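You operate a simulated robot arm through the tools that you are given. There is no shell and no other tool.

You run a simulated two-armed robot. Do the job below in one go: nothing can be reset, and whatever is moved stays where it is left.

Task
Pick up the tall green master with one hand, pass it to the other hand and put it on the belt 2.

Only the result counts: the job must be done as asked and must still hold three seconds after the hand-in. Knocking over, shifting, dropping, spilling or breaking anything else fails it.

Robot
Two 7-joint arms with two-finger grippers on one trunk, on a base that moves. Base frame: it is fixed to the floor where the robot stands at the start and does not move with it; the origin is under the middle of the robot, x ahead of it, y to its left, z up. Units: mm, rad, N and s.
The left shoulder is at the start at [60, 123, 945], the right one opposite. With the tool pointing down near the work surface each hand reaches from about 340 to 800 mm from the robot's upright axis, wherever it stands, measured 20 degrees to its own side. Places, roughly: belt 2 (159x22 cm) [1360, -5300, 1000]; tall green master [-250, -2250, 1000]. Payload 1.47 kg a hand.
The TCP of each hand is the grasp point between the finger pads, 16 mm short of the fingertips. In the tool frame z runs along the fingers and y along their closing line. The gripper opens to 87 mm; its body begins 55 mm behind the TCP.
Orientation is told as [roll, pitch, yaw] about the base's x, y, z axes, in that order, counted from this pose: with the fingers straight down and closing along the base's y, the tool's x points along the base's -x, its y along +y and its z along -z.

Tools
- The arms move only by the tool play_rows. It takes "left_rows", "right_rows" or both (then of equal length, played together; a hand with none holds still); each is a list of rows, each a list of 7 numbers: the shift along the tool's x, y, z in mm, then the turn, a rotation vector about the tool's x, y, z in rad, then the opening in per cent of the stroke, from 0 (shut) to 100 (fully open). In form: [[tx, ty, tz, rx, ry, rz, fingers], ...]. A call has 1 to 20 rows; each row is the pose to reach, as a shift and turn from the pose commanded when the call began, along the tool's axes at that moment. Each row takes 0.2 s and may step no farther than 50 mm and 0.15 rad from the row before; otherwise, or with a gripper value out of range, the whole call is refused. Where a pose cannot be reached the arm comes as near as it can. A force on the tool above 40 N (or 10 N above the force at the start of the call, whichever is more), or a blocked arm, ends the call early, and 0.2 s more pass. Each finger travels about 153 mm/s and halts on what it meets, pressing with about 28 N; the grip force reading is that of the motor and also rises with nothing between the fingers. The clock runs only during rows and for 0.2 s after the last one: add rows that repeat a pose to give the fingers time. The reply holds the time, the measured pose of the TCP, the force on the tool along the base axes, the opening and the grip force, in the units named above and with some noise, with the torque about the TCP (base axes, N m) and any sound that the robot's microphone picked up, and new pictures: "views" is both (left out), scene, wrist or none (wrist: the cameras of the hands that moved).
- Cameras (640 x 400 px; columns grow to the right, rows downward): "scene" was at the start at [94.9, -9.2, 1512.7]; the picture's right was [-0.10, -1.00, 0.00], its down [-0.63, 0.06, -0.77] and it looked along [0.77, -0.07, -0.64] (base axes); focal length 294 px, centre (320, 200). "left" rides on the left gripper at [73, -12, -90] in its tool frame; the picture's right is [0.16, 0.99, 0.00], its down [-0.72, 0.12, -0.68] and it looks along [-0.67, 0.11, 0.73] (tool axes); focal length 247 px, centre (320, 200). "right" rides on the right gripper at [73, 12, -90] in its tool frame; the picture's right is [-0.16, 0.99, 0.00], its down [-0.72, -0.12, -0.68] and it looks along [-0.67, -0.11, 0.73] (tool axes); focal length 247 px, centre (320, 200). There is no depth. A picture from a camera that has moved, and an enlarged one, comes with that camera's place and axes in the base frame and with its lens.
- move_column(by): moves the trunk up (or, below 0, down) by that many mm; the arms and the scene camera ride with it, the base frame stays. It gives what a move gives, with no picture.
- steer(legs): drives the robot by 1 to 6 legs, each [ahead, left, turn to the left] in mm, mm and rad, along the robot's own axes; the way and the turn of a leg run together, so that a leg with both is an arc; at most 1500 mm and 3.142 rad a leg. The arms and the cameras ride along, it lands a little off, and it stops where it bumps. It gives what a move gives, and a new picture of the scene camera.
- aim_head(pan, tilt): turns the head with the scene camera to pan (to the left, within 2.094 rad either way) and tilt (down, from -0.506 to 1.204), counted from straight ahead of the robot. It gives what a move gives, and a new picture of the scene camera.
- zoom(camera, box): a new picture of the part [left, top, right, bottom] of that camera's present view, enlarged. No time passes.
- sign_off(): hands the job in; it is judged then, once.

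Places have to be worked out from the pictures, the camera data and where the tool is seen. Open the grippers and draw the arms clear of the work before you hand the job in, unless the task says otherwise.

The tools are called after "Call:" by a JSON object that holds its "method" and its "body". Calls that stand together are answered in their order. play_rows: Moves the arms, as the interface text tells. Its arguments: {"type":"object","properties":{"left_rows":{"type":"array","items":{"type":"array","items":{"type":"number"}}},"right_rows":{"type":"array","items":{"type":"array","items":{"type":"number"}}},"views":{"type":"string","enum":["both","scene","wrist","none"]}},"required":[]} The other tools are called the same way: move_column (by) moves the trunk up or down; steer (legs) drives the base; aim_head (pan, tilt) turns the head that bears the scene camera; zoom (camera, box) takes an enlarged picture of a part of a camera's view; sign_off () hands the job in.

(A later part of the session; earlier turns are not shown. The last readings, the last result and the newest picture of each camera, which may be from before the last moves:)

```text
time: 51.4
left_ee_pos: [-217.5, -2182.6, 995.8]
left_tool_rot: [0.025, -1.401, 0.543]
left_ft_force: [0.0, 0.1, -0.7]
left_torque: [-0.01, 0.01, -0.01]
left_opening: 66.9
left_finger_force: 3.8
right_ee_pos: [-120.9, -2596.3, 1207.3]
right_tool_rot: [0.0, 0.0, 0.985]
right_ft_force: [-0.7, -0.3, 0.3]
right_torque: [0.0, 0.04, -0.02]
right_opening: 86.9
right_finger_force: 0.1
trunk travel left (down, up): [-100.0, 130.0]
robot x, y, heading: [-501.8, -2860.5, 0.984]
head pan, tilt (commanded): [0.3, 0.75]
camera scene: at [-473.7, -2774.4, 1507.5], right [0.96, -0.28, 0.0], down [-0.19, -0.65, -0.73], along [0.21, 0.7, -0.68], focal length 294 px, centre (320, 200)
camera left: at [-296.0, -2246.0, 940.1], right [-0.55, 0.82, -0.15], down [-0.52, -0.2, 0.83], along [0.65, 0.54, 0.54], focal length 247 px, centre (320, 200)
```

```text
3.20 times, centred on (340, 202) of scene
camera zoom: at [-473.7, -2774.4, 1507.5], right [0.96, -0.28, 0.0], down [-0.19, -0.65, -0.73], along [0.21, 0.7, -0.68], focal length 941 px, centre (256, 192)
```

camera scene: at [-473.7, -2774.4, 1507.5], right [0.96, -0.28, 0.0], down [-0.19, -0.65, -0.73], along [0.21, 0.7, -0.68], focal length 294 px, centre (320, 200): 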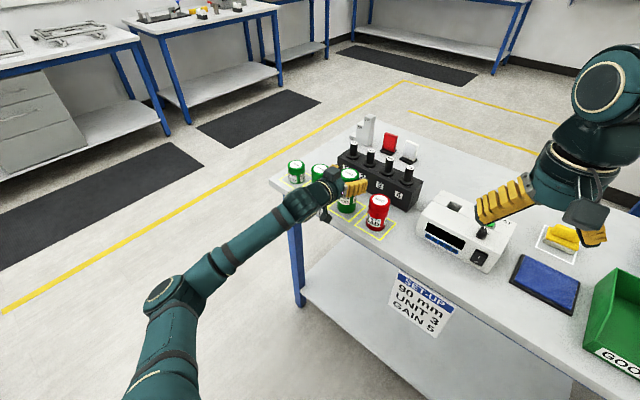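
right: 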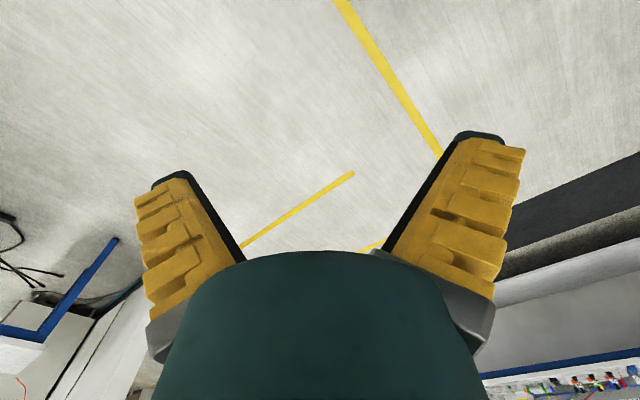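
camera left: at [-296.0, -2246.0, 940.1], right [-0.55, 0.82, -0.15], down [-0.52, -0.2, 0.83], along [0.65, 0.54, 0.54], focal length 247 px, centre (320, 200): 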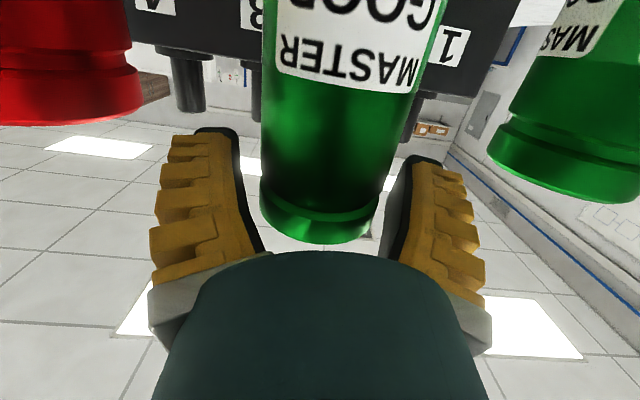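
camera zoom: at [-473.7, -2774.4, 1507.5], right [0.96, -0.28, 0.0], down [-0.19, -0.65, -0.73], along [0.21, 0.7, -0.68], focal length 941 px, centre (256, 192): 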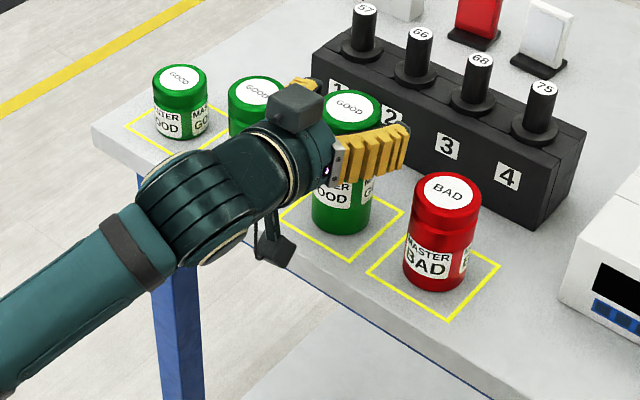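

The TCP is on the master's axis and the fingers straddle it below the cap top. I close the left gripper.

Call:
{"method": "play_rows", "body": {"left_rows": [[0, 0, 0, 0, 0, 0, 40], [0, 0, 0, 0, 0, 0, 20], [0, 0, 0, 0, 0, 0, 0], [0, 0, 0, 0, 0, 0, 0], [0, 0, 0, 0, 0, 0, 0]], "views": "wrist"}}

Call:
{"method": "zoom", "body": {"camera": "scene", "box": [240, 140, 440, 265]}}

```text
time: 52.6
left_ee_pos: [-217.3, -2184.0, 996.9]
left_tool_rot: [0.024, -1.402, 0.541]
left_ft_force: [1.1, -0.7, 0.7]
left_torque: [-0.07, -0.12, 0.02]
left_opening: 53.4
left_finger_force: 27.2
right_ee_pos: [-120.0, -2596.6, 1206.5]
right_tool_rot: [0.0, 0.002, 0.986]
right_ft_force: [-0.4, 0.3, -0.8]
right_torque: [-0.02, -0.01, 0.01]
right_opening: 87.1
right_finger_force: 0.1
trunk travel left (down, up): [-100.0, 130.0]
robot x, y, heading: [-504.5, -2866.0, 0.978]
head pan, tilt (commanded): [0.3, 0.75]
camera left: at [-296.0, -2246.1, 940.1], right [-0.55, 0.82, -0.15], down [-0.52, -0.2, 0.83], along [0.65, 0.54, 0.54], focal length 247 px, centre (320, 200)
```

left: 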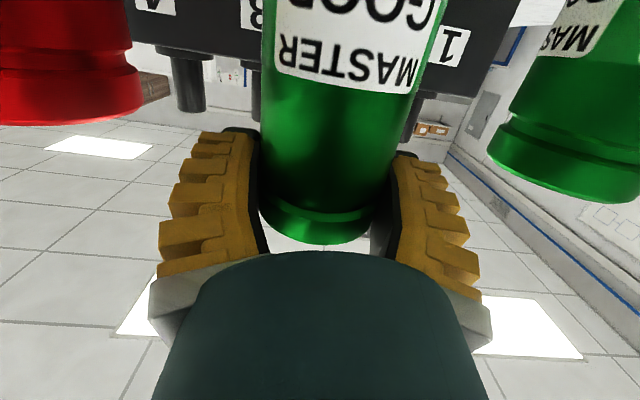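

```text
3.20 times, centred on (340, 202) of scene
camera zoom: at [-473.6, -2774.4, 1507.5], right [0.96, -0.28, 0.0], down [-0.19, -0.65, -0.73], along [0.21, 0.7, -0.68], focal length 941 px, centre (256, 192)
```

zoom: 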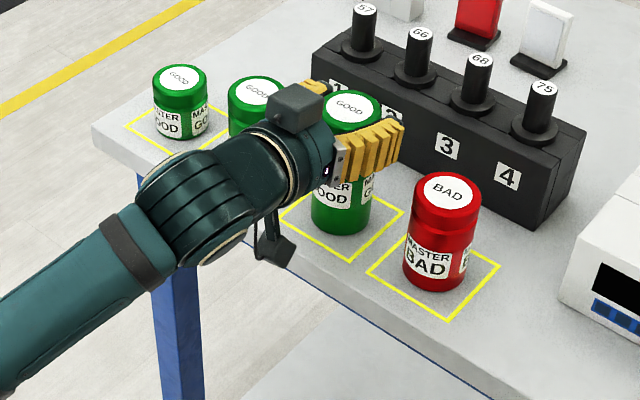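

Gripped: opening 53.4 mm, 27 N. I lift 25 mm slowly and check weight and slip.

Call:
{"method": "play_rows", "body": {"left_rows": [[-5, 0, -1, 0, 0, 0, 0], [-10, 0, -2, 0, 0, 0, 0], [-15, 0, -3, 0, 0, 0, 0], [-20, 0, -3, 0, 0, 0, 0], [-25, 0, -4, 0, 0, 0, 0], [-25, 0, -4, 0, 0, 0, 0]], "views": "wrist"}}

Call:
{"method": "zoom", "body": {"camera": "scene", "box": [240, 140, 440, 265]}}

```text
time: 54.0
left_ee_pos: [-217.1, -2183.8, 1021.4]
left_tool_rot: [0.022, -1.4, 0.543]
left_ft_force: [0.5, 0.0, -4.1]
left_torque: [-0.01, -0.02, 0.01]
left_opening: 53.2
left_finger_force: 28.7
right_ee_pos: [-120.9, -2596.2, 1206.8]
right_tool_rot: [0.0, 0.0, 0.984]
right_ft_force: [0.2, 0.2, -0.3]
right_torque: [0.02, 0.01, -0.02]
right_opening: 86.9
right_finger_force: 0.1
trunk travel left (down, up): [-100.0, 130.0]
robot x, y, heading: [-500.7, -2860.8, 0.988]
head pan, tilt (commanded): [0.3, 0.75]
camera left: at [-295.9, -2246.0, 964.9], right [-0.55, 0.82, -0.15], down [-0.52, -0.2, 0.83], along [0.65, 0.54, 0.54], focal length 247 px, centre (320, 200)
```

left: 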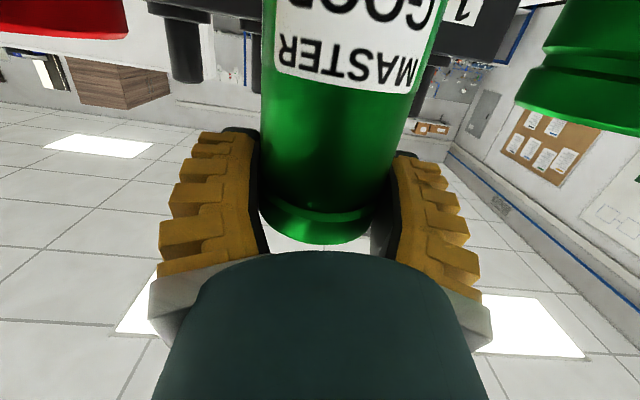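

```text
3.20 times, centred on (340, 202) of scene
camera zoom: at [-473.4, -2773.9, 1507.5], right [0.96, -0.28, 0.0], down [-0.19, -0.65, -0.73], along [0.21, 0.7, -0.68], focal length 941 px, centre (256, 192)
```

zoom: 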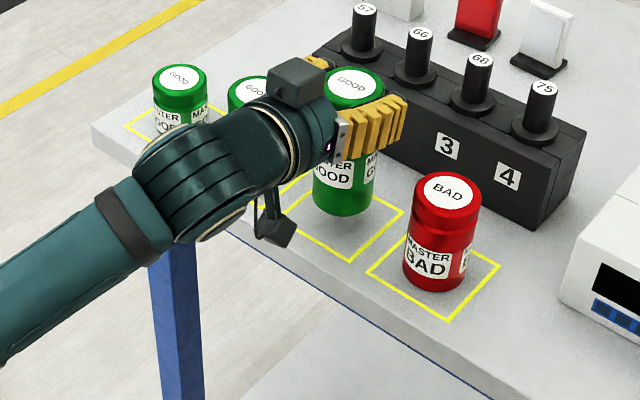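

The master is lifted cleanly, about 4 N (0.4 kg), no slip. I raise the trunk by 110 mm so it clears its neighbours, then back away from the table.

Call:
{"method": "move_column", "body": {"by": 110}}

Call:
{"method": "steer", "body": {"legs": [[-350, 0, 0]]}}

```text
time: 55.5
left_ee_pos: [-215.8, -2183.9, 1130.4]
left_tool_rot: [0.025, -1.399, 0.543]
left_ft_force: [-0.3, -0.5, -4.3]
left_torque: [0.0, 0.0, 0.03]
left_opening: 52.8
left_finger_force: 27.9
right_ee_pos: [-119.0, -2596.1, 1316.9]
right_tool_rot: [0.001, 0.001, 0.985]
right_ft_force: [0.9, 0.1, -0.5]
right_torque: [0.03, 0.0, 0.02]
right_opening: 87.1
right_finger_force: 0.2
trunk travel left (down, up): [-210.0, 20.0]
robot x, y, heading: [-500.3, -2862.6, 0.984]
head pan, tilt (commanded): [0.3, 0.75]
```

```text
time: 57.8
left_ee_pos: [-414.0, -2477.0, 1130.7]
left_tool_rot: [0.024, -1.402, 0.541]
left_ft_force: [0.0, -0.1, -4.2]
left_torque: [-0.01, 0.05, 0.03]
left_opening: 53.2
left_finger_force: 28.2
right_ee_pos: [-315.5, -2890.1, 1316.4]
right_tool_rot: [-0.001, 0.003, 0.987]
right_ft_force: [0.5, 0.1, -0.8]
right_torque: [0.04, 0.0, -0.02]
right_opening: 86.9
right_finger_force: 0.2
trunk travel left (down, up): [-210.0, 20.0]
robot x, y, heading: [-696.9, -3158.6, 0.982]
head pan, tilt (commanded): [0.3, 0.75]
camera scene: at [-669.1, -3068.9, 1617.5], right [0.96, -0.28, 0.0], down [-0.19, -0.65, -0.73], along [0.21, 0.7, -0.68], focal length 294 px, centre (320, 200)
```

scene: 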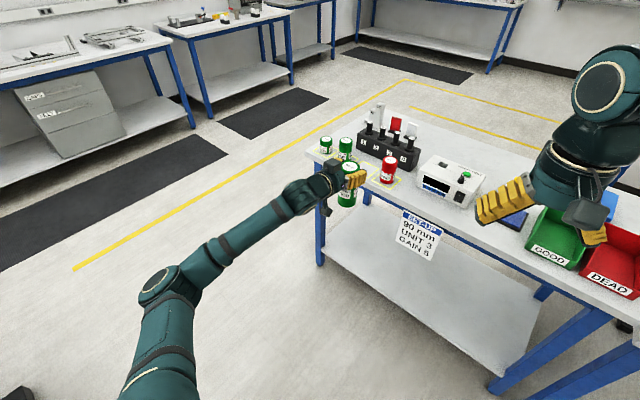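

Master held steady in free space. For the receiving right hand I would like its camera on the upper side (for clearance over the belt), so I test spinning the right wrist about its axis, first +90°.

Call:
{"method": "play_rows", "body": {"right_rows": [[0, 0, 0, 0, 0, 0.143, 100], [0, 0, 0, 0, 0, 0.286, 100], [0, 0, 0, 0, 0, 0.429, 100], [0, 0, 0, 0, 0, 0.571, 100], [0, 0, 0, 0, 0, 0.714, 100], [0, 0, 0, 0, 0, 0.857, 100], [0, 0, 0, 0, 0, 1.0, 100], [0, 0, 0, 0, 0, 1.143, 100], [0, 0, 0, 0, 0, 1.286, 100], [0, 0, 0, 0, 0, 1.428, 100], [0, 0, 0, 0, 0, 1.571, 100], [0, 0, 0, 0, 0, 1.571, 100]], "views": "scene"}}

```text
time: 60.4
left_ee_pos: [-412.3, -2477.1, 1131.7]
left_tool_rot: [0.023, -1.4, 0.543]
left_ft_force: [-0.4, 0.1, -4.7]
left_torque: [0.05, 0.02, -0.02]
left_opening: 53.2
left_finger_force: 28.0
right_ee_pos: [-314.7, -2890.7, 1318.5]
right_tool_rot: [0.0, -0.001, -0.587]
right_ft_force: [0.0, 0.5, 0.5]
right_torque: [0.05, -0.01, 0.01]
right_opening: 87.1
right_finger_force: 0.1
trunk travel left (down, up): [-210.0, 20.0]
robot x, y, heading: [-699.1, -3155.2, 0.99]
head pan, tilt (commanded): [0.3, 0.75]
camera scene: at [-668.7, -3068.3, 1617.5], right [0.96, -0.28, 0.0], down [-0.19, -0.65, -0.73], along [0.21, 0.7, -0.68], focal length 294 px, centre (320, 200)
```

scene: 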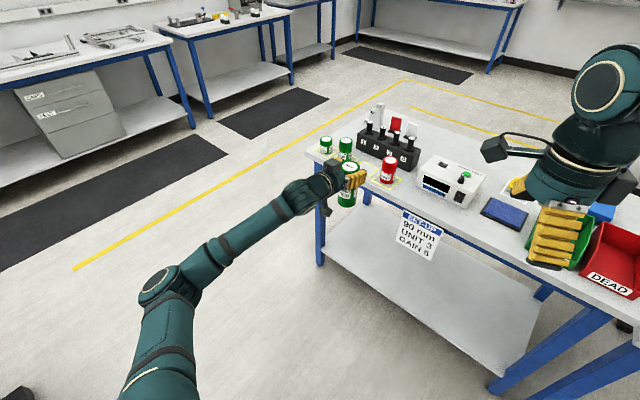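

+90° is reached without trouble. I test a further +90° to see whether the full 180° is available.

Call:
{"method": "play_rows", "body": {"right_rows": [[0, 0, 0, 0, 0, 0.143, 100], [0, 0, 0, 0, 0, 0.286, 100], [0, 0, 0, 0, 0, 0.429, 100], [0, 0, 0, 0, 0, 0.571, 100], [0, 0, 0, 0, 0, 0.714, 100], [0, 0, 0, 0, 0, 0.857, 100], [0, 0, 0, 0, 0, 1.0, 100], [0, 0, 0, 0, 0, 1.143, 100], [0, 0, 0, 0, 0, 1.286, 100], [0, 0, 0, 0, 0, 1.428, 100], [0, 0, 0, 0, 0, 1.571, 100], [0, 0, 0, 0, 0, 1.571, 100]], "views": "scene"}}

```text
time: 63.0
left_ee_pos: [-410.5, -2478.3, 1131.2]
left_tool_rot: [0.022, -1.398, 0.541]
left_ft_force: [0.3, 0.5, -4.1]
left_torque: [0.03, -0.04, 0.0]
left_opening: 53.2
left_finger_force: 28.0
right_ee_pos: [-304.9, -2894.2, 1314.5]
right_tool_rot: [-0.028, -0.004, -2.176]
right_ft_force: [0.5, 0.5, -0.8]
right_torque: [-0.01, 0.03, 0.01]
right_opening: 87.0
right_finger_force: 0.1
right hand out of reach, approached as far as the arm can: row 8, 9
trunk travel left (down, up): [-210.0, 20.0]
robot x, y, heading: [-697.1, -3152.6, 0.979]
head pan, tilt (commanded): [0.3, 0.75]
camera scene: at [-670.7, -3064.3, 1621.6], right [0.98, -0.22, 0.0], down [-0.14, -0.63, -0.76], along [0.17, 0.75, -0.65], focal length 294 px, centre (320, 200)
```

scene: 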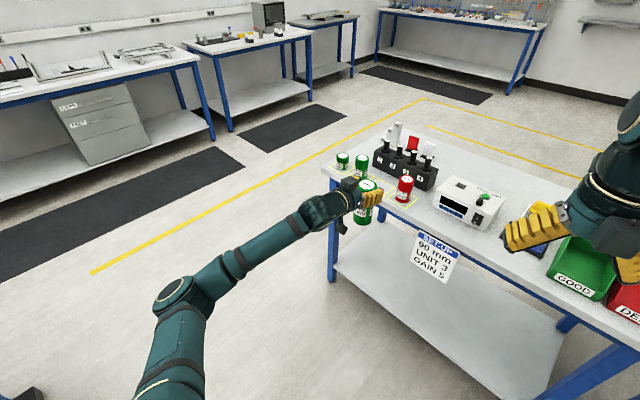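

The full spin hit a limit and the reconfigured right arm seems to have nudged the head camera. I go back to the +90° spin, which is enough for pointing left with the camera on top.

Call:
{"method": "play_rows", "body": {"right_rows": [[0, 0, 0, 0, 0, -0.143, 100], [0, 0, 0, 0, 0, -0.286, 100], [0, 0, 0, 0, 0, -0.429, 100], [0, 0, 0, 0, 0, -0.571, 100], [0, 0, 0, 0, 0, -0.714, 100], [0, 0, 0, 0, 0, -0.857, 100], [0, 0, 0, 0, 0, -1.0, 100], [0, 0, 0, 0, 0, -1.143, 100], [0, 0, 0, 0, 0, -1.286, 100], [0, 0, 0, 0, 0, -1.428, 100], [0, 0, 0, 0, 0, -1.59, 100], [0, 0, 0, 0, 0, -1.59, 100]], "views": "scene"}}

```text
refused: row 11 steps farther than a row can; nothing moved
```

The last step was slightly too large; I repeat it with even steps.

Call:
{"method": "play_rows", "body": {"right_rows": [[0, 0, 0, 0, 0, -0.143, 100], [0, 0, 0, 0, 0, -0.286, 100], [0, 0, 0, 0, 0, -0.429, 100], [0, 0, 0, 0, 0, -0.571, 100], [0, 0, 0, 0, 0, -0.714, 100], [0, 0, 0, 0, 0, -0.857, 100], [0, 0, 0, 0, 0, -1.0, 100], [0, 0, 0, 0, 0, -1.143, 100], [0, 0, 0, 0, 0, -1.286, 100], [0, 0, 0, 0, 0, -1.428, 100], [0, 0, 0, 0, 0, -1.571, 100], [0, 0, 0, 0, 0, -1.571, 100]], "views": "scene"}}

```text
time: 65.5
left_ee_pos: [-412.2, -2476.8, 1131.2]
left_tool_rot: [0.023, -1.401, 0.544]
left_ft_force: [-0.3, 0.2, -4.7]
left_torque: [0.02, -0.01, -0.02]
left_opening: 53.3
left_finger_force: 27.9
right_ee_pos: [-313.7, -2891.7, 1317.1]
right_tool_rot: [-0.001, 0.012, -0.586]
right_ft_force: [-0.4, 0.3, 0.0]
right_torque: [0.03, 0.0, 0.0]
right_opening: 87.0
right_finger_force: 0.2
trunk travel left (down, up): [-210.0, 20.0]
robot x, y, heading: [-699.3, -3157.6, 0.987]
head pan, tilt (commanded): [0.3, 0.75]
camera scene: at [-672.6, -3064.9, 1621.9], right [0.97, -0.23, 0.0], down [-0.15, -0.63, -0.77], along [0.17, 0.75, -0.64], focal length 294 px, centre (320, 200)
```

scene: 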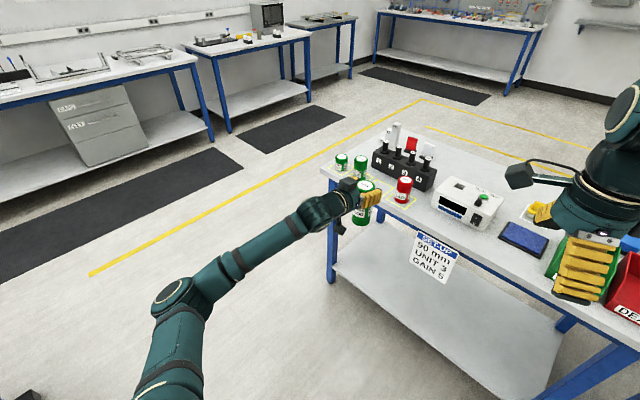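

The hand is back at +90°, but the head is still off its commanded aim. I re-aim the head straight ahead to check whether it is free.

Call:
{"method": "aim_head", "body": {"pan": 0.0, "tilt": 0.6}}

```text
time: 66.3
left_ee_pos: [-413.2, -2476.2, 1130.7]
left_tool_rot: [0.023, -1.398, 0.542]
left_ft_force: [-0.9, -0.5, -3.4]
left_torque: [0.01, 0.0, 0.02]
left_opening: 53.3
left_finger_force: 26.8
right_ee_pos: [-313.1, -2891.3, 1317.0]
right_tool_rot: [-0.001, 0.019, -0.586]
right_ft_force: [0.1, 0.0, 0.1]
right_torque: [0.03, -0.01, -0.03]
right_opening: 87.2
right_finger_force: 0.0
trunk travel left (down, up): [-210.0, 20.0]
robot x, y, heading: [-700.4, -3153.7, 0.985]
head pan, tilt (commanded): [0.0, 0.6]
camera scene: at [-666.2, -3063.3, 1630.3], right [0.96, -0.29, 0.0], down [-0.17, -0.54, -0.82], along [0.24, 0.79, -0.57], focal length 294 px, centre (320, 200)
```

scene: 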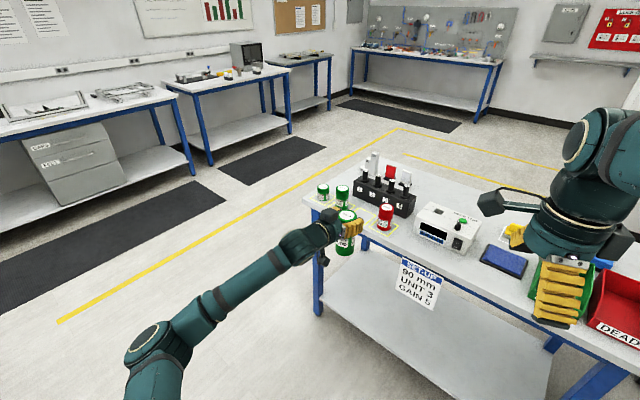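

The right elbow blocks the head on its right side. I relieve the head by aiming left and move the right hand ahead, out and down so its elbow comes away.

Call:
{"method": "aim_head", "body": {"pan": 0.4, "tilt": 0.6}}

Call:
{"method": "play_rows", "body": {"right_rows": [[-12, 20, 30, 0, 0, 0, 100], [-24, 40, 60, 0, 0, 0, 100], [-36, 60, 90, 0, 0, 0, 100], [-48, 80, 120, 0, 0, 0, 100], [-60, 100, 150, 0, 0, 0, 100], [-60, 100, 150, 0, 0, 0, 100]], "views": "scene"}}

Call:
{"method": "aim_head", "body": {"pan": -0.15, "tilt": 0.75}}

```text
time: 67.2
left_ee_pos: [-412.3, -2476.2, 1131.7]
left_tool_rot: [0.024, -1.399, 0.543]
left_ft_force: [-0.2, -0.1, -4.3]
left_torque: [0.04, 0.0, -0.03]
left_opening: 53.1
left_finger_force: 28.0
right_ee_pos: [-316.8, -2889.8, 1317.3]
right_tool_rot: [-0.001, 0.002, -0.583]
right_ft_force: [-0.3, 0.1, -0.5]
right_torque: [0.0, 0.01, 0.01]
right_opening: 87.2
right_finger_force: 0.0
trunk travel left (down, up): [-210.0, 20.0]
robot x, y, heading: [-698.5, -3157.1, 0.984]
head pan, tilt (commanded): [0.4, 0.6]
camera scene: at [-676.8, -3060.9, 1629.8], right [0.98, -0.17, 0.0], down [-0.1, -0.56, -0.82], along [0.14, 0.81, -0.57], focal length 294 px, centre (320, 200)
```

scene: 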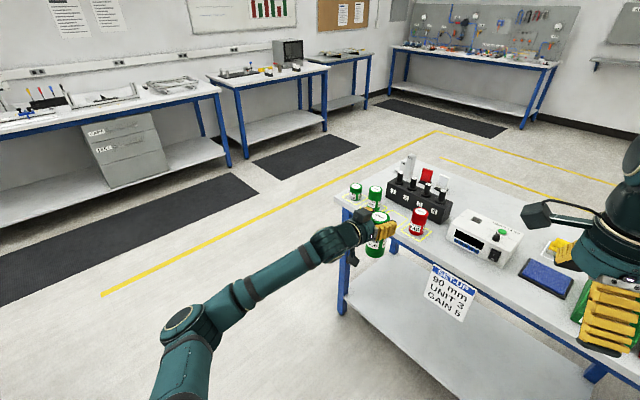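

```text
time: 68.6
left_ee_pos: [-412.9, -2476.3, 1131.9]
left_tool_rot: [0.025, -1.4, 0.541]
left_ft_force: [0.0, -0.4, -4.1]
left_torque: [-0.02, 0.0, -0.04]
left_opening: 53.4
left_finger_force: 27.7
right_ee_pos: [-210.8, -2840.1, 1168.2]
right_tool_rot: [-0.001, 0.0, -0.585]
right_ft_force: [0.0, -0.3, -0.2]
right_torque: [0.02, -0.01, 0.08]
right_opening: 87.2
right_finger_force: 0.0
trunk travel left (down, up): [-210.0, 20.0]
robot x, y, heading: [-698.8, -3158.2, 0.986]
head pan, tilt (commanded): [0.4, 0.6]
camera scene: at [-676.5, -3061.7, 1630.5], right [0.98, -0.18, 0.0], down [-0.1, -0.56, -0.83], along [0.15, 0.81, -0.56], focal length 294 px, centre (320, 200)
```

scene: 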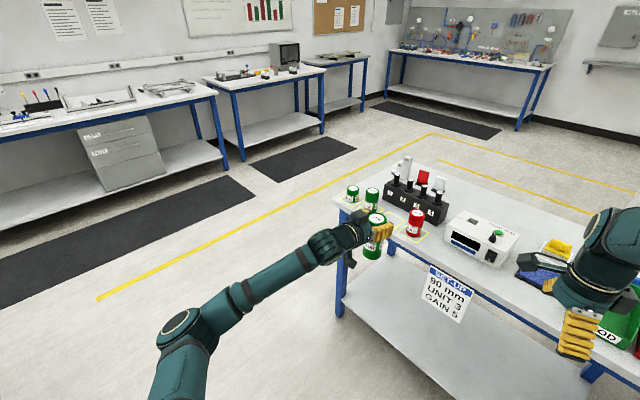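

```text
time: 69.6
left_ee_pos: [-412.9, -2478.0, 1130.4]
left_tool_rot: [0.023, -1.4, 0.542]
left_ft_force: [0.4, -0.1, -3.9]
left_torque: [0.03, -0.03, 0.01]
left_opening: 53.0
left_finger_force: 27.9
right_ee_pos: [-209.7, -2839.0, 1168.5]
right_tool_rot: [0.002, 0.003, -0.584]
right_ft_force: [0.6, -0.2, 0.3]
right_torque: [-0.01, 0.01, 0.05]
right_opening: 87.0
right_finger_force: 0.0
trunk travel left (down, up): [-210.0, 20.0]
robot x, y, heading: [-694.6, -3157.1, 0.987]
head pan, tilt (commanded): [-0.15, 0.75]
camera scene: at [-636.4, -3086.3, 1617.5], right [0.74, -0.67, 0.0], down [-0.46, -0.51, -0.73], along [0.49, 0.54, -0.68], focal length 294 px, centre (320, 200)
```

scene: 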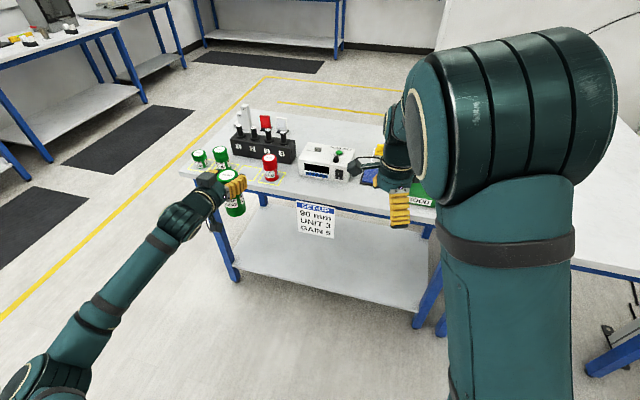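

The head is free again. Now I swing the right hand from pointing down to pointing left (camera on top), moving it left a little, well short of the held master.

Call:
{"method": "play_rows", "body": {"right_rows": [[6, 0, 0, 0, 0.135, 0, 100], [12, 0, 0, 0, 0.27, 0, 100], [18, 0, 0, 0, 0.405, 0, 100], [24, 0, 0, 0, 0.54, 0, 100], [30, 0, 0, 0, 0.675, 0, 100], [36, 0, 0, 0, 0.81, 0, 100], [42, 0, 0, 0, 0.945, 0, 100], [48, 0, 0, 0, 1.08, 0, 100], [54, 0, 0, 0, 1.215, 0, 100], [60, 0, 0, 0, 1.35, 0, 100], [60, 0, 0, 0, 1.35, 0, 100]], "views": "both"}}

```text
time: 72.0
left_ee_pos: [-412.6, -2477.3, 1131.1]
left_tool_rot: [0.024, -1.399, 0.543]
left_ft_force: [0.5, 0.1, -4.2]
left_torque: [0.03, 0.02, 0.01]
left_opening: 53.5
left_finger_force: 28.1
right_ee_pos: [-261.7, -2806.0, 1167.3]
right_tool_rot: [-0.001, 1.351, -0.584]
right_ft_force: [-0.7, -0.2, -0.3]
right_torque: [0.0, -0.01, 0.01]
right_opening: 87.1
right_finger_force: 0.1
trunk travel left (down, up): [-210.0, 20.0]
robot x, y, heading: [-701.9, -3157.8, 0.985]
head pan, tilt (commanded): [-0.15, 0.75]
camera scene: at [-636.8, -3086.4, 1617.5], right [0.74, -0.67, 0.0], down [-0.46, -0.51, -0.73], along [0.49, 0.54, -0.68], focal length 294 px, centre (320, 200)
camera right: at [-196.9, -2837.3, 1258.4], right [0.57, 0.8, -0.15], down [0.62, -0.55, -0.56], along [-0.53, 0.23, -0.81], focal length 247 px, centre (320, 200)
```

scene: 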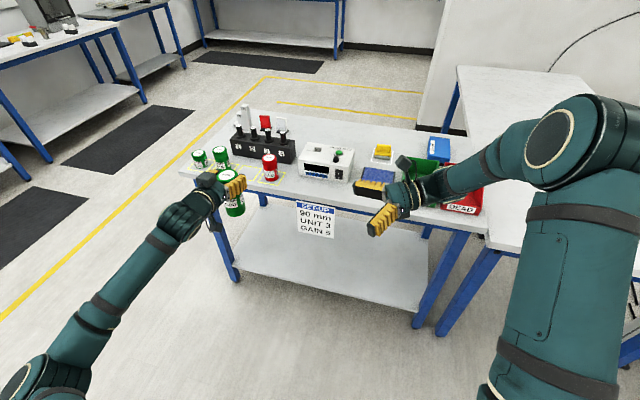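
right: 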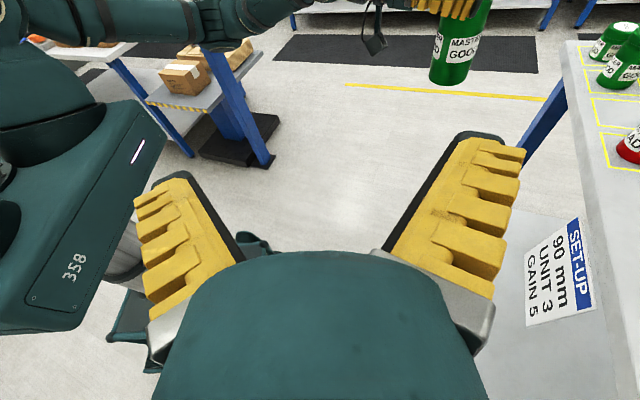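

The right hand reached a horizontal pose pointing left with its camera on top. Now I bring the held master closer (to about 600 ahead, 60 left in robot terms) and turn the left hand 0.5 rad more to the right, so that its underside camera keeps clear of the receiving fingers.

Call:
{"method": "play_rows", "body": {"left_rows": [[2, -12, -8, 0.049, 0, 0.008, 0], [3, -24, -16, 0.099, 0, 0.017, 0], [4, -37, -24, 0.148, 0, 0.025, 0], [6, -49, -32, 0.197, 0, 0.034, 0], [7, -61, -41, 0.246, 0, 0.042, 0], [8, -73, -49, 0.296, 0, 0.05, 0], [10, -85, -57, 0.345, 0, 0.059, 0], [11, -98, -65, 0.394, 0, 0.067, 0], [12, -110, -73, 0.444, 0, 0.076, 0], [14, -122, -81, 0.493, 0, 0.084, 0], [14, -122, -81, 0.493, 0, 0.084, 0]], "views": "both"}}

```text
time: 74.4
left_ee_pos: [-417.2, -2624.9, 1130.1]
left_tool_rot: [0.015, -1.398, 0.049]
left_ft_force: [-0.1, -0.6, -5.1]
left_torque: [0.01, -0.01, 0.0]
left_opening: 53.4
left_finger_force: 28.0
right_ee_pos: [-260.7, -2806.9, 1166.9]
right_tool_rot: [-0.002, 1.351, -0.588]
right_ft_force: [-0.5, 0.1, -0.2]
right_torque: [0.0, -0.03, 0.03]
right_opening: 87.0
right_finger_force: 0.2
trunk travel left (down, up): [-210.0, 20.0]
robot x, y, heading: [-694.7, -3155.1, 0.987]
head pan, tilt (commanded): [-0.15, 0.75]
camera scene: at [-636.3, -3086.2, 1617.5], right [0.74, -0.67, 0.0], down [-0.46, -0.51, -0.73], along [0.49, 0.54, -0.68], focal length 294 px, centre (320, 200)
camera left: at [-516.8, -2641.4, 1074.5], right [-0.09, 0.98, -0.15], down [-0.55, 0.08, 0.83], along [0.83, 0.16, 0.54], focal length 247 px, centre (320, 200)
```

scene: 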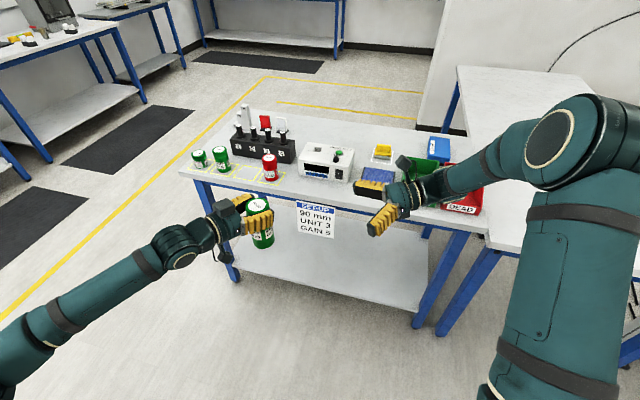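
left: 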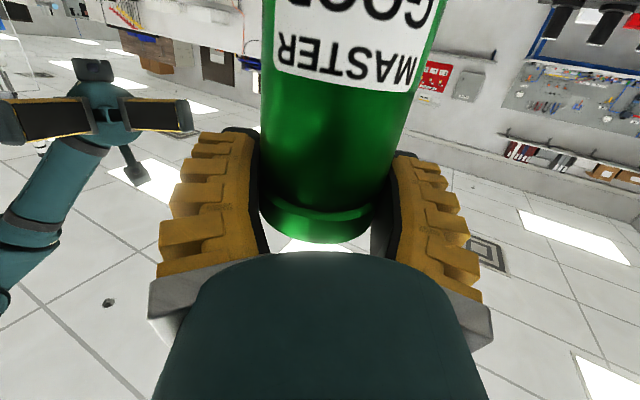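

Both hands reached their poses. I turn the left hand another 0.4 rad to the right about the master's axis so its fingers lie fore-and-aft, out of the receiving palm's way.

Call:
{"method": "play_rows", "body": {"left_rows": [[0, 0, 0, 0.066, 0, 0.011, 0], [0, 0, 0, 0.131, 0, 0.022, 0], [0, 0, 0, 0.197, 0, 0.034, 0], [0, 0, 0, 0.263, 0, 0.045, 0], [0, 0, 0, 0.329, 0, 0.056, 0], [0, 0, 0, 0.394, 0, 0.067, 0], [0, 0, 0, 0.394, 0, 0.067, 0]], "views": "both"}}

```text
time: 76.0
left_ee_pos: [-416.6, -2624.4, 1129.7]
left_tool_rot: [0.008, -1.398, -0.34]
left_ft_force: [0.3, 0.4, -3.7]
left_torque: [-0.01, 0.0, 0.0]
left_opening: 52.7
left_finger_force: 28.3
right_ee_pos: [-260.6, -2807.8, 1167.5]
right_tool_rot: [-0.003, 1.351, -0.586]
right_ft_force: [-0.1, -0.2, 0.5]
right_torque: [-0.01, -0.03, 0.0]
right_opening: 87.1
right_finger_force: 0.1
trunk travel left (down, up): [-210.0, 20.0]
robot x, y, heading: [-695.4, -3153.9, 0.985]
head pan, tilt (commanded): [-0.15, 0.75]
camera scene: at [-636.5, -3086.5, 1617.5], right [0.74, -0.67, 0.0], down [-0.46, -0.51, -0.73], along [0.49, 0.54, -0.68], focal length 294 px, centre (320, 200)
camera left: at [-516.2, -2601.9, 1075.0], right [0.3, 0.94, -0.15], down [-0.48, 0.29, 0.83], along [0.83, -0.17, 0.54], focal length 247 px, centre (320, 200)
```

scene: 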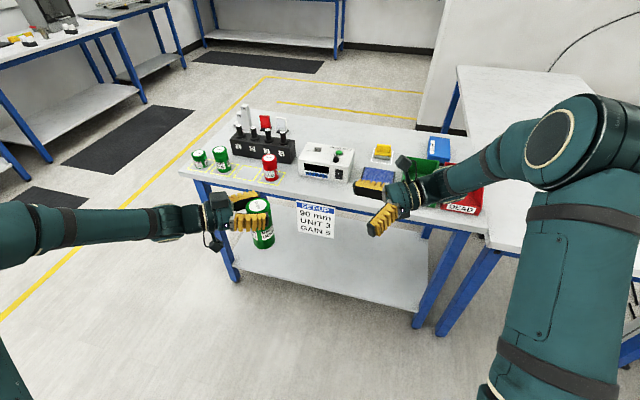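
left: 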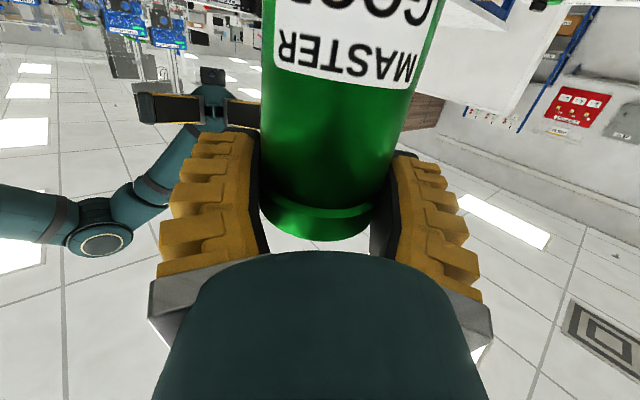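

The fingers of the left hand now lie fore-and-aft. I move the right hand to a pre-grasp pose 120 mm to the right of the master's axis at height z≈1060 (about 50 mm above the master's bottom).

Call:
{"method": "play_rows", "body": {"right_rows": [[-16, 13, 26, 0, 0, 0, 100], [-32, 26, 52, 0, 0, 0, 100], [-48, 40, 78, 0, 0, 0, 100], [-64, 53, 104, 0, 0, 0, 100], [-80, 66, 131, 0, 0, 0, 100], [-80, 66, 131, 0, 0, 0, 100]], "views": "both"}}

Call:
{"method": "zoom", "body": {"camera": "scene", "box": [180, 170, 420, 320]}}

```text
time: 77.4
left_ee_pos: [-416.7, -2626.0, 1130.4]
left_tool_rot: [0.009, -1.397, -0.345]
left_ft_force: [-0.5, -0.4, -4.6]
left_torque: [-0.04, 0.0, -0.03]
left_opening: 52.7
left_finger_force: 27.9
right_ee_pos: [-316.8, -2690.9, 1061.3]
right_tool_rot: [0.0, 1.352, -0.586]
right_ft_force: [-1.1, 0.5, -0.6]
right_torque: [0.01, 0.0, -0.02]
right_opening: 87.2
right_finger_force: 0.1
trunk travel left (down, up): [-210.0, 20.0]
robot x, y, heading: [-695.9, -3152.5, 0.983]
head pan, tilt (commanded): [-0.15, 0.75]
camera scene: at [-636.5, -3087.1, 1617.6], right [0.74, -0.67, 0.0], down [-0.46, -0.51, -0.73], along [0.49, 0.54, -0.68], focal length 294 px, centre (320, 200)
camera right: at [-252.3, -2721.3, 1152.4], right [0.57, 0.8, -0.15], down [0.62, -0.55, -0.56], along [-0.53, 0.22, -0.82], focal length 247 px, centre (320, 200)
```

scene: 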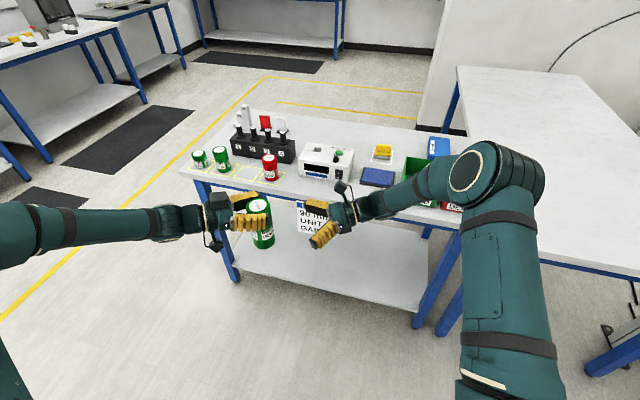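
right: 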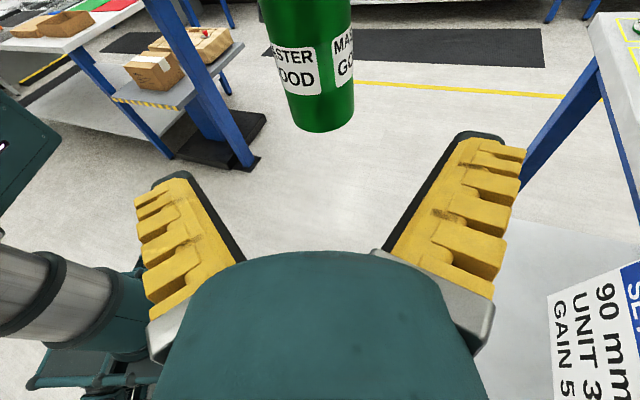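

```text
2.67 times, centred on (300, 245) of scene
camera zoom: at [-636.5, -3087.1, 1617.6], right [0.74, -0.67, 0.0], down [-0.46, -0.51, -0.73], along [0.49, 0.54, -0.68], focal length 784 px, centre (373, 80)
```

zoom: 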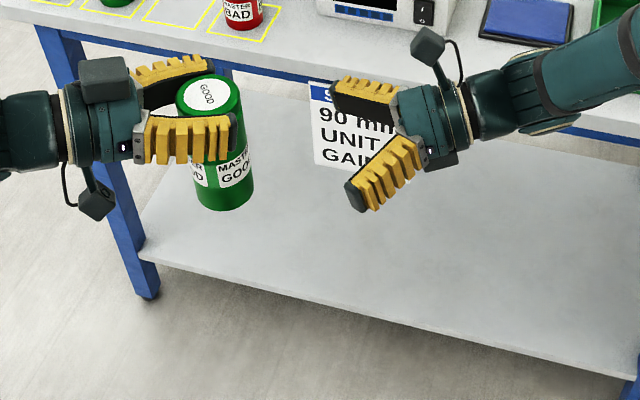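

Call:
{"method": "zoom", "body": {"camera": "scene", "box": [190, 175, 270, 255]}}

Call:
{"method": "zoom", "body": {"camera": "scene", "box": [295, 170, 375, 250]}}

```text
5.00 times, centred on (230, 215) of scene
camera zoom: at [-636.5, -3087.1, 1617.6], right [0.74, -0.67, 0.0], down [-0.46, -0.51, -0.73], along [0.49, 0.54, -0.68], focal length 1470 px, centre (770, 125)
```

zoom: 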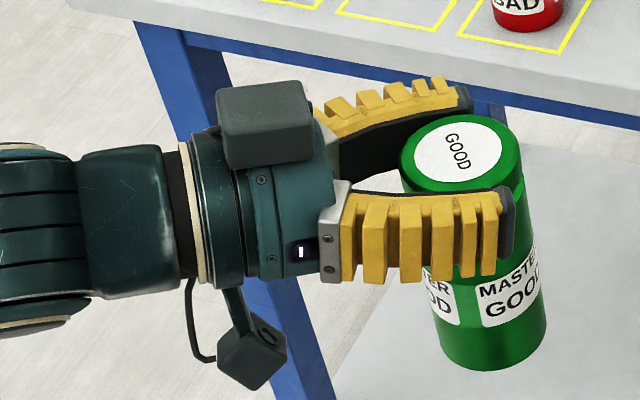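

```text
5.00 times, centred on (335, 210) of scene
camera zoom: at [-636.5, -3087.1, 1617.6], right [0.74, -0.67, 0.0], down [-0.46, -0.51, -0.73], along [0.49, 0.54, -0.68], focal length 1470 px, centre (245, 150)
```

zoom: 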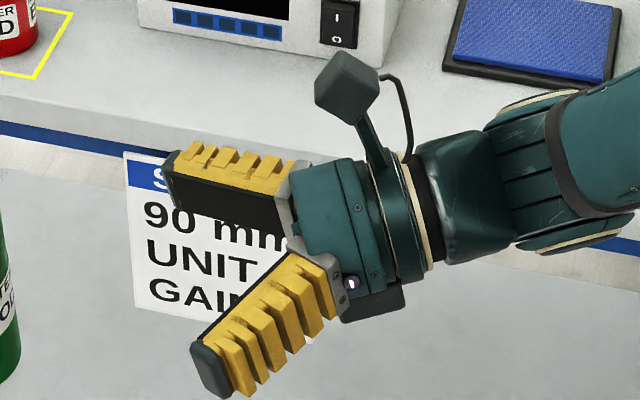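

The view shows the master upright, with finger width about 44 mm, so grips at 55 mm and 120 mm above its bottom leave room. I tilt the right hand slightly more (18° below horizontal) for later belt clearance and advance 70 mm, fingers fully open.

Call:
{"method": "play_rows", "body": {"right_rows": [[4, -1, 14, 0, -0.03, 0, 100], [8, -1, 27, 0, -0.06, 0, 100], [12, -2, 41, 0, -0.095, 0, 100], [16, -2, 54, 0, -0.095, 0, 100], [19, -2, 67, 0, -0.095, 0, 100], [19, -2, 67, 0, -0.095, 0, 100]], "views": "both"}}

Call:
{"method": "zoom", "body": {"camera": "scene", "box": [195, 160, 355, 260]}}

```text
time: 78.8
left_ee_pos: [-416.2, -2625.2, 1130.4]
left_tool_rot: [0.008, -1.399, -0.341]
left_ft_force: [0.1, -0.2, -4.1]
left_torque: [-0.01, -0.01, -0.01]
left_opening: 53.0
left_finger_force: 27.9
right_ee_pos: [-374.8, -2653.0, 1063.9]
right_tool_rot: [-0.002, 1.255, -0.587]
right_ft_force: [0.9, -0.3, 0.1]
right_torque: [0.0, 0.0, 0.0]
right_opening: 86.8
right_finger_force: 0.1
trunk travel left (down, up): [-210.0, 20.0]
robot x, y, heading: [-697.5, -3155.5, 0.991]
head pan, tilt (commanded): [-0.15, 0.75]
camera scene: at [-636.1, -3086.6, 1617.5], right [0.74, -0.67, 0.0], down [-0.46, -0.51, -0.73], along [0.49, 0.54, -0.68], focal length 294 px, centre (320, 200)
camera right: at [-317.1, -2678.7, 1161.0], right [0.59, 0.8, -0.15], down [0.66, -0.58, -0.48], along [-0.47, 0.18, -0.87], focal length 247 px, centre (320, 200)
```

scene: 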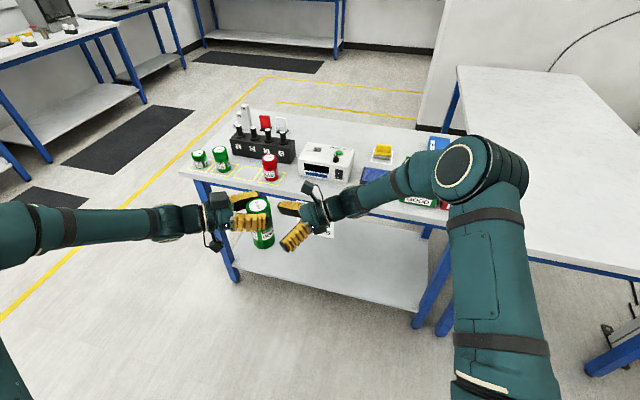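
right: 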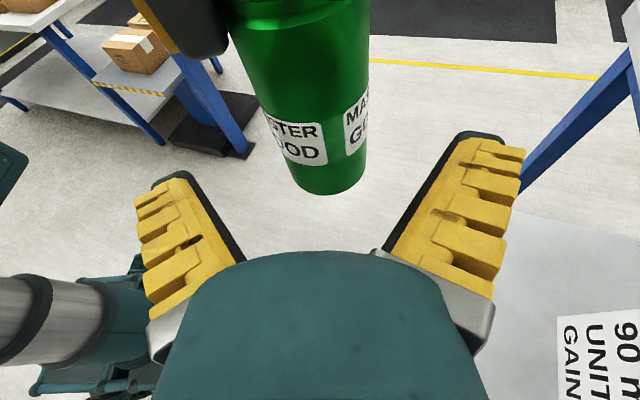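

```text
4.00 times, centred on (275, 210) of scene
camera zoom: at [-636.1, -3086.6, 1617.5], right [0.74, -0.67, 0.0], down [-0.46, -0.51, -0.73], along [0.49, 0.54, -0.68], focal length 1176 px, centre (500, 160)
```

zoom: 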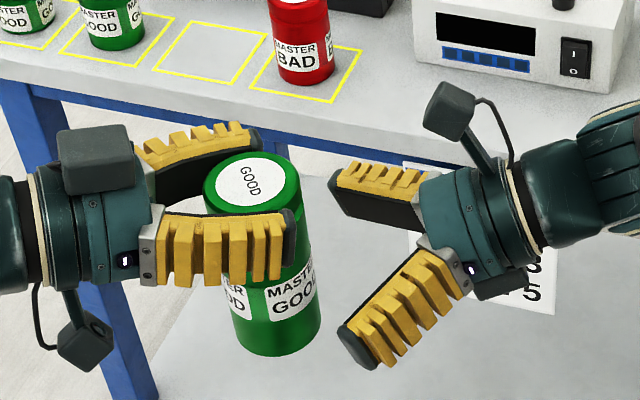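

The right hand is 50 mm from the master's axis, laterally aligned within ~2 mm and about 15 mm vertically clear of the left fingers. I advance the last 50 mm.

Call:
{"method": "play_rows", "body": {"right_rows": [[4, 0, 12, 0, 0, 0, 100], [8, 1, 24, 0, 0, 0, 100], [12, 1, 36, 0, 0, 0, 100], [15.5, 1, 47.5, 0, 0, 0, 100], [15.5, 1, 47.5, 0, 0, 0, 100]], "views": "both"}}

Call:
{"method": "zoom", "body": {"camera": "scene", "box": [195, 160, 355, 260]}}

```text
time: 80.0
left_ee_pos: [-415.5, -2625.0, 1130.4]
left_tool_rot: [0.008, -1.399, -0.343]
left_ft_force: [0.2, 1.2, -4.2]
left_torque: [0.01, 0.03, -0.01]
left_opening: 52.8
left_finger_force: 28.7
right_ee_pos: [-415.5, -2625.6, 1064.2]
right_tool_rot: [0.001, 1.254, -0.588]
right_ft_force: [-0.5, -0.7, 0.0]
right_torque: [-0.03, -0.04, 0.02]
right_opening: 87.1
right_finger_force: 0.1
trunk travel left (down, up): [-210.0, 20.0]
robot x, y, heading: [-701.0, -3155.6, 0.99]
head pan, tilt (commanded): [-0.15, 0.75]
camera scene: at [-636.2, -3086.6, 1617.5], right [0.74, -0.67, 0.0], down [-0.46, -0.51, -0.73], along [0.49, 0.54, -0.68], focal length 294 px, centre (320, 200)
camera right: at [-359.1, -2650.4, 1161.4], right [0.59, 0.8, -0.15], down [0.66, -0.58, -0.48], along [-0.47, 0.18, -0.87], focal length 247 px, centre (320, 200)
```

scene: 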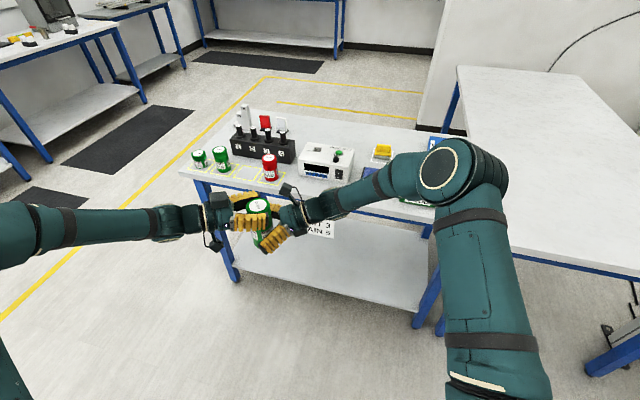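
right: 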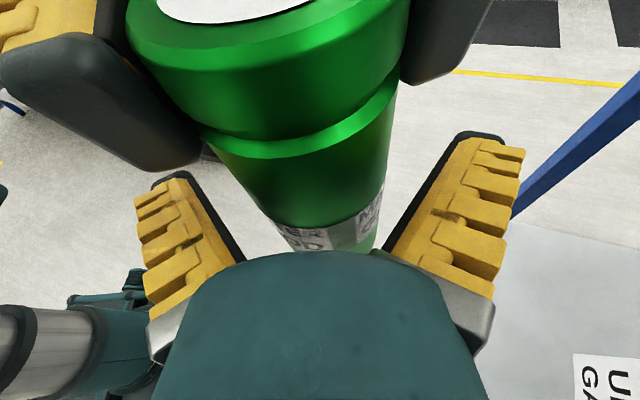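

```text
4.00 times, centred on (275, 210) of scene
camera zoom: at [-636.2, -3086.6, 1617.5], right [0.74, -0.67, 0.0], down [-0.46, -0.51, -0.73], along [0.49, 0.54, -0.68], focal length 1176 px, centre (500, 160)
```

zoom: 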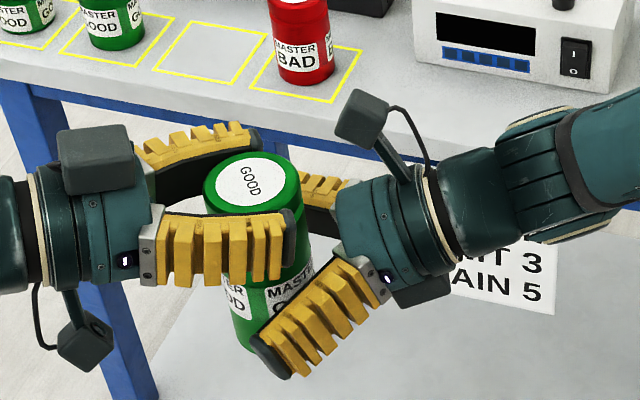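

The right hand straddles the lower part of the master, aligned within 1 mm. I close the right gripper slowly.

Call:
{"method": "play_rows", "body": {"right_rows": [[0, 0, 0, 0, 0, 0, 85], [0, 0, 0, 0, 0, 0, 70], [0, 0, 0, 0, 0, 0, 60], [0, 0, 0, 0, 0, 0, 40], [0, 0, 0, 0, 0, 0, 20], [0, 0, 0, 0, 0, 0, 0], [0, 0, 0, 0, 0, 0, 0], [0, 0, 0, 0, 0, 0, 0]], "views": "both"}}

Call:
{"method": "zoom", "body": {"camera": "scene", "box": [195, 160, 355, 260]}}

```text
time: 81.8
left_ee_pos: [-416.6, -2625.4, 1129.2]
left_tool_rot: [0.006, -1.398, -0.341]
left_ft_force: [-1.4, -7.6, -0.8]
left_torque: [-0.22, 0.01, -0.02]
left_opening: 52.1
left_finger_force: 28.1
right_ee_pos: [-416.7, -2625.5, 1063.1]
right_tool_rot: [-0.001, 1.254, -0.585]
right_ft_force: [2.1, 7.4, -0.2]
right_torque: [-0.27, 0.1, 0.02]
right_opening: 54.4
right_finger_force: 27.4
trunk travel left (down, up): [-210.0, 20.0]
robot x, y, heading: [-701.0, -3153.3, 0.988]
head pan, tilt (commanded): [-0.15, 0.75]
camera scene: at [-636.4, -3086.4, 1617.5], right [0.74, -0.67, 0.0], down [-0.46, -0.51, -0.73], along [0.49, 0.54, -0.68], focal length 294 px, centre (320, 200)
camera right: at [-359.0, -2650.4, 1161.1], right [0.59, 0.8, -0.15], down [0.66, -0.58, -0.48], along [-0.47, 0.18, -0.87], focal length 247 px, centre (320, 200)
```

scene: 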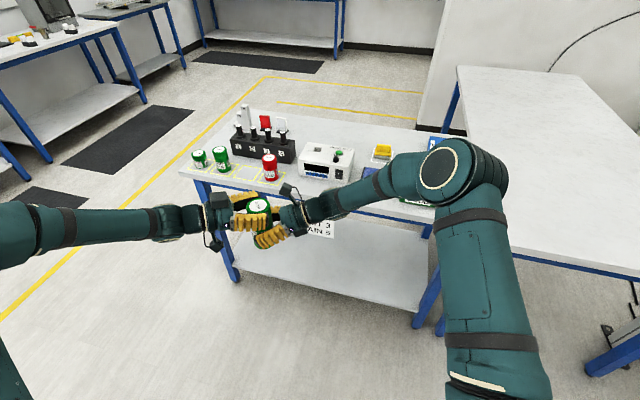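
right: 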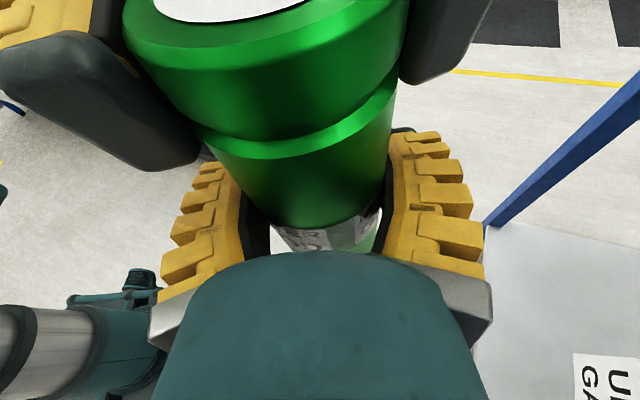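

```text
4.00 times, centred on (275, 210) of scene
camera zoom: at [-636.4, -3086.4, 1617.5], right [0.74, -0.67, 0.0], down [-0.46, -0.51, -0.73], along [0.49, 0.54, -0.68], focal length 1176 px, centre (500, 160)
```

zoom: 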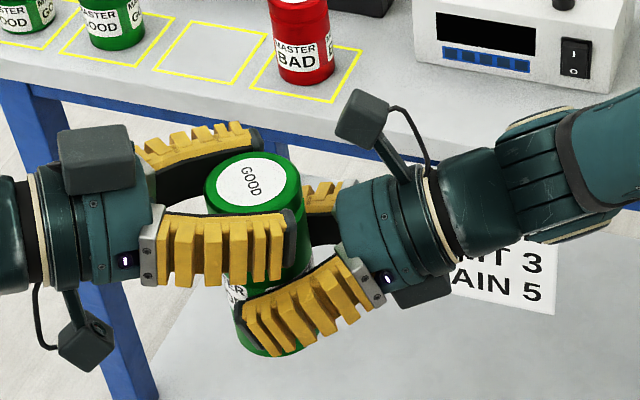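

Both hands grip (right: 54.4 mm, 27 N). I open the left hand and watch the right-hand load.

Call:
{"method": "play_rows", "body": {"left_rows": [[0, 0, 0, 0, 0, 0, 62], [0, 0, 0, 0, 0, 0, 70], [0, 0, 0, 0, 0, 0, 85], [0, 0, 0, 0, 0, 0, 100], [0, 0, 0, 0, 0, 0, 100]], "views": "both"}}

Call:
{"method": "zoom", "body": {"camera": "scene", "box": [195, 160, 355, 260]}}

```text
time: 83.0
left_ee_pos: [-415.3, -2624.6, 1130.1]
left_tool_rot: [0.009, -1.4, -0.34]
left_ft_force: [0.1, 0.1, 0.4]
left_torque: [-0.02, -0.01, -0.01]
left_opening: 86.8
left_finger_force: 0.1
right_ee_pos: [-415.7, -2625.9, 1063.1]
right_tool_rot: [-0.003, 1.256, -0.588]
right_ft_force: [-0.3, -0.2, -0.5]
right_torque: [0.01, 0.01, -0.03]
right_opening: 54.6
right_finger_force: 28.3
trunk travel left (down, up): [-210.0, 20.0]
robot x, y, heading: [-700.3, -3153.8, 0.985]
head pan, tilt (commanded): [-0.15, 0.75]
camera scene: at [-636.4, -3086.4, 1617.5], right [0.74, -0.67, 0.0], down [-0.46, -0.51, -0.73], along [0.49, 0.54, -0.68], focal length 294 px, centre (320, 200)
camera left: at [-515.9, -2602.1, 1074.8], right [0.3, 0.94, -0.15], down [-0.48, 0.29, 0.83], along [0.83, -0.17, 0.54], focal length 247 px, centre (320, 200)
```

scene: 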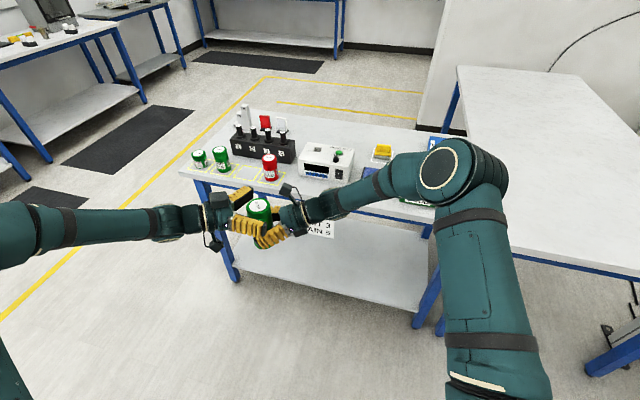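
left: 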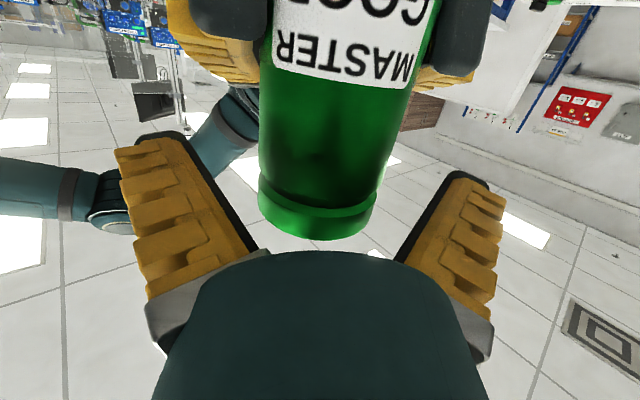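

```text
4.00 times, centred on (275, 210) of scene
camera zoom: at [-636.4, -3086.4, 1617.5], right [0.74, -0.67, 0.0], down [-0.46, -0.51, -0.73], along [0.49, 0.54, -0.68], focal length 1176 px, centre (500, 160)
```

zoom: 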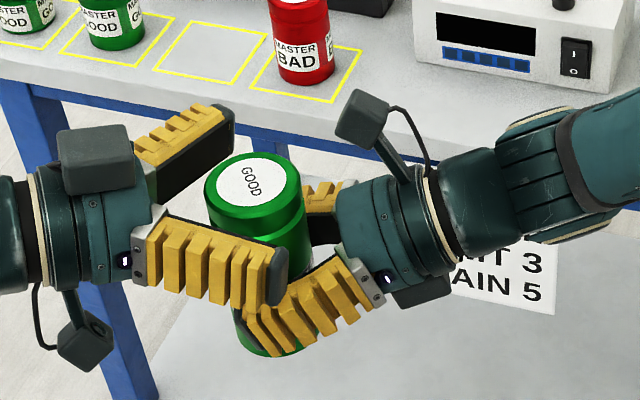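

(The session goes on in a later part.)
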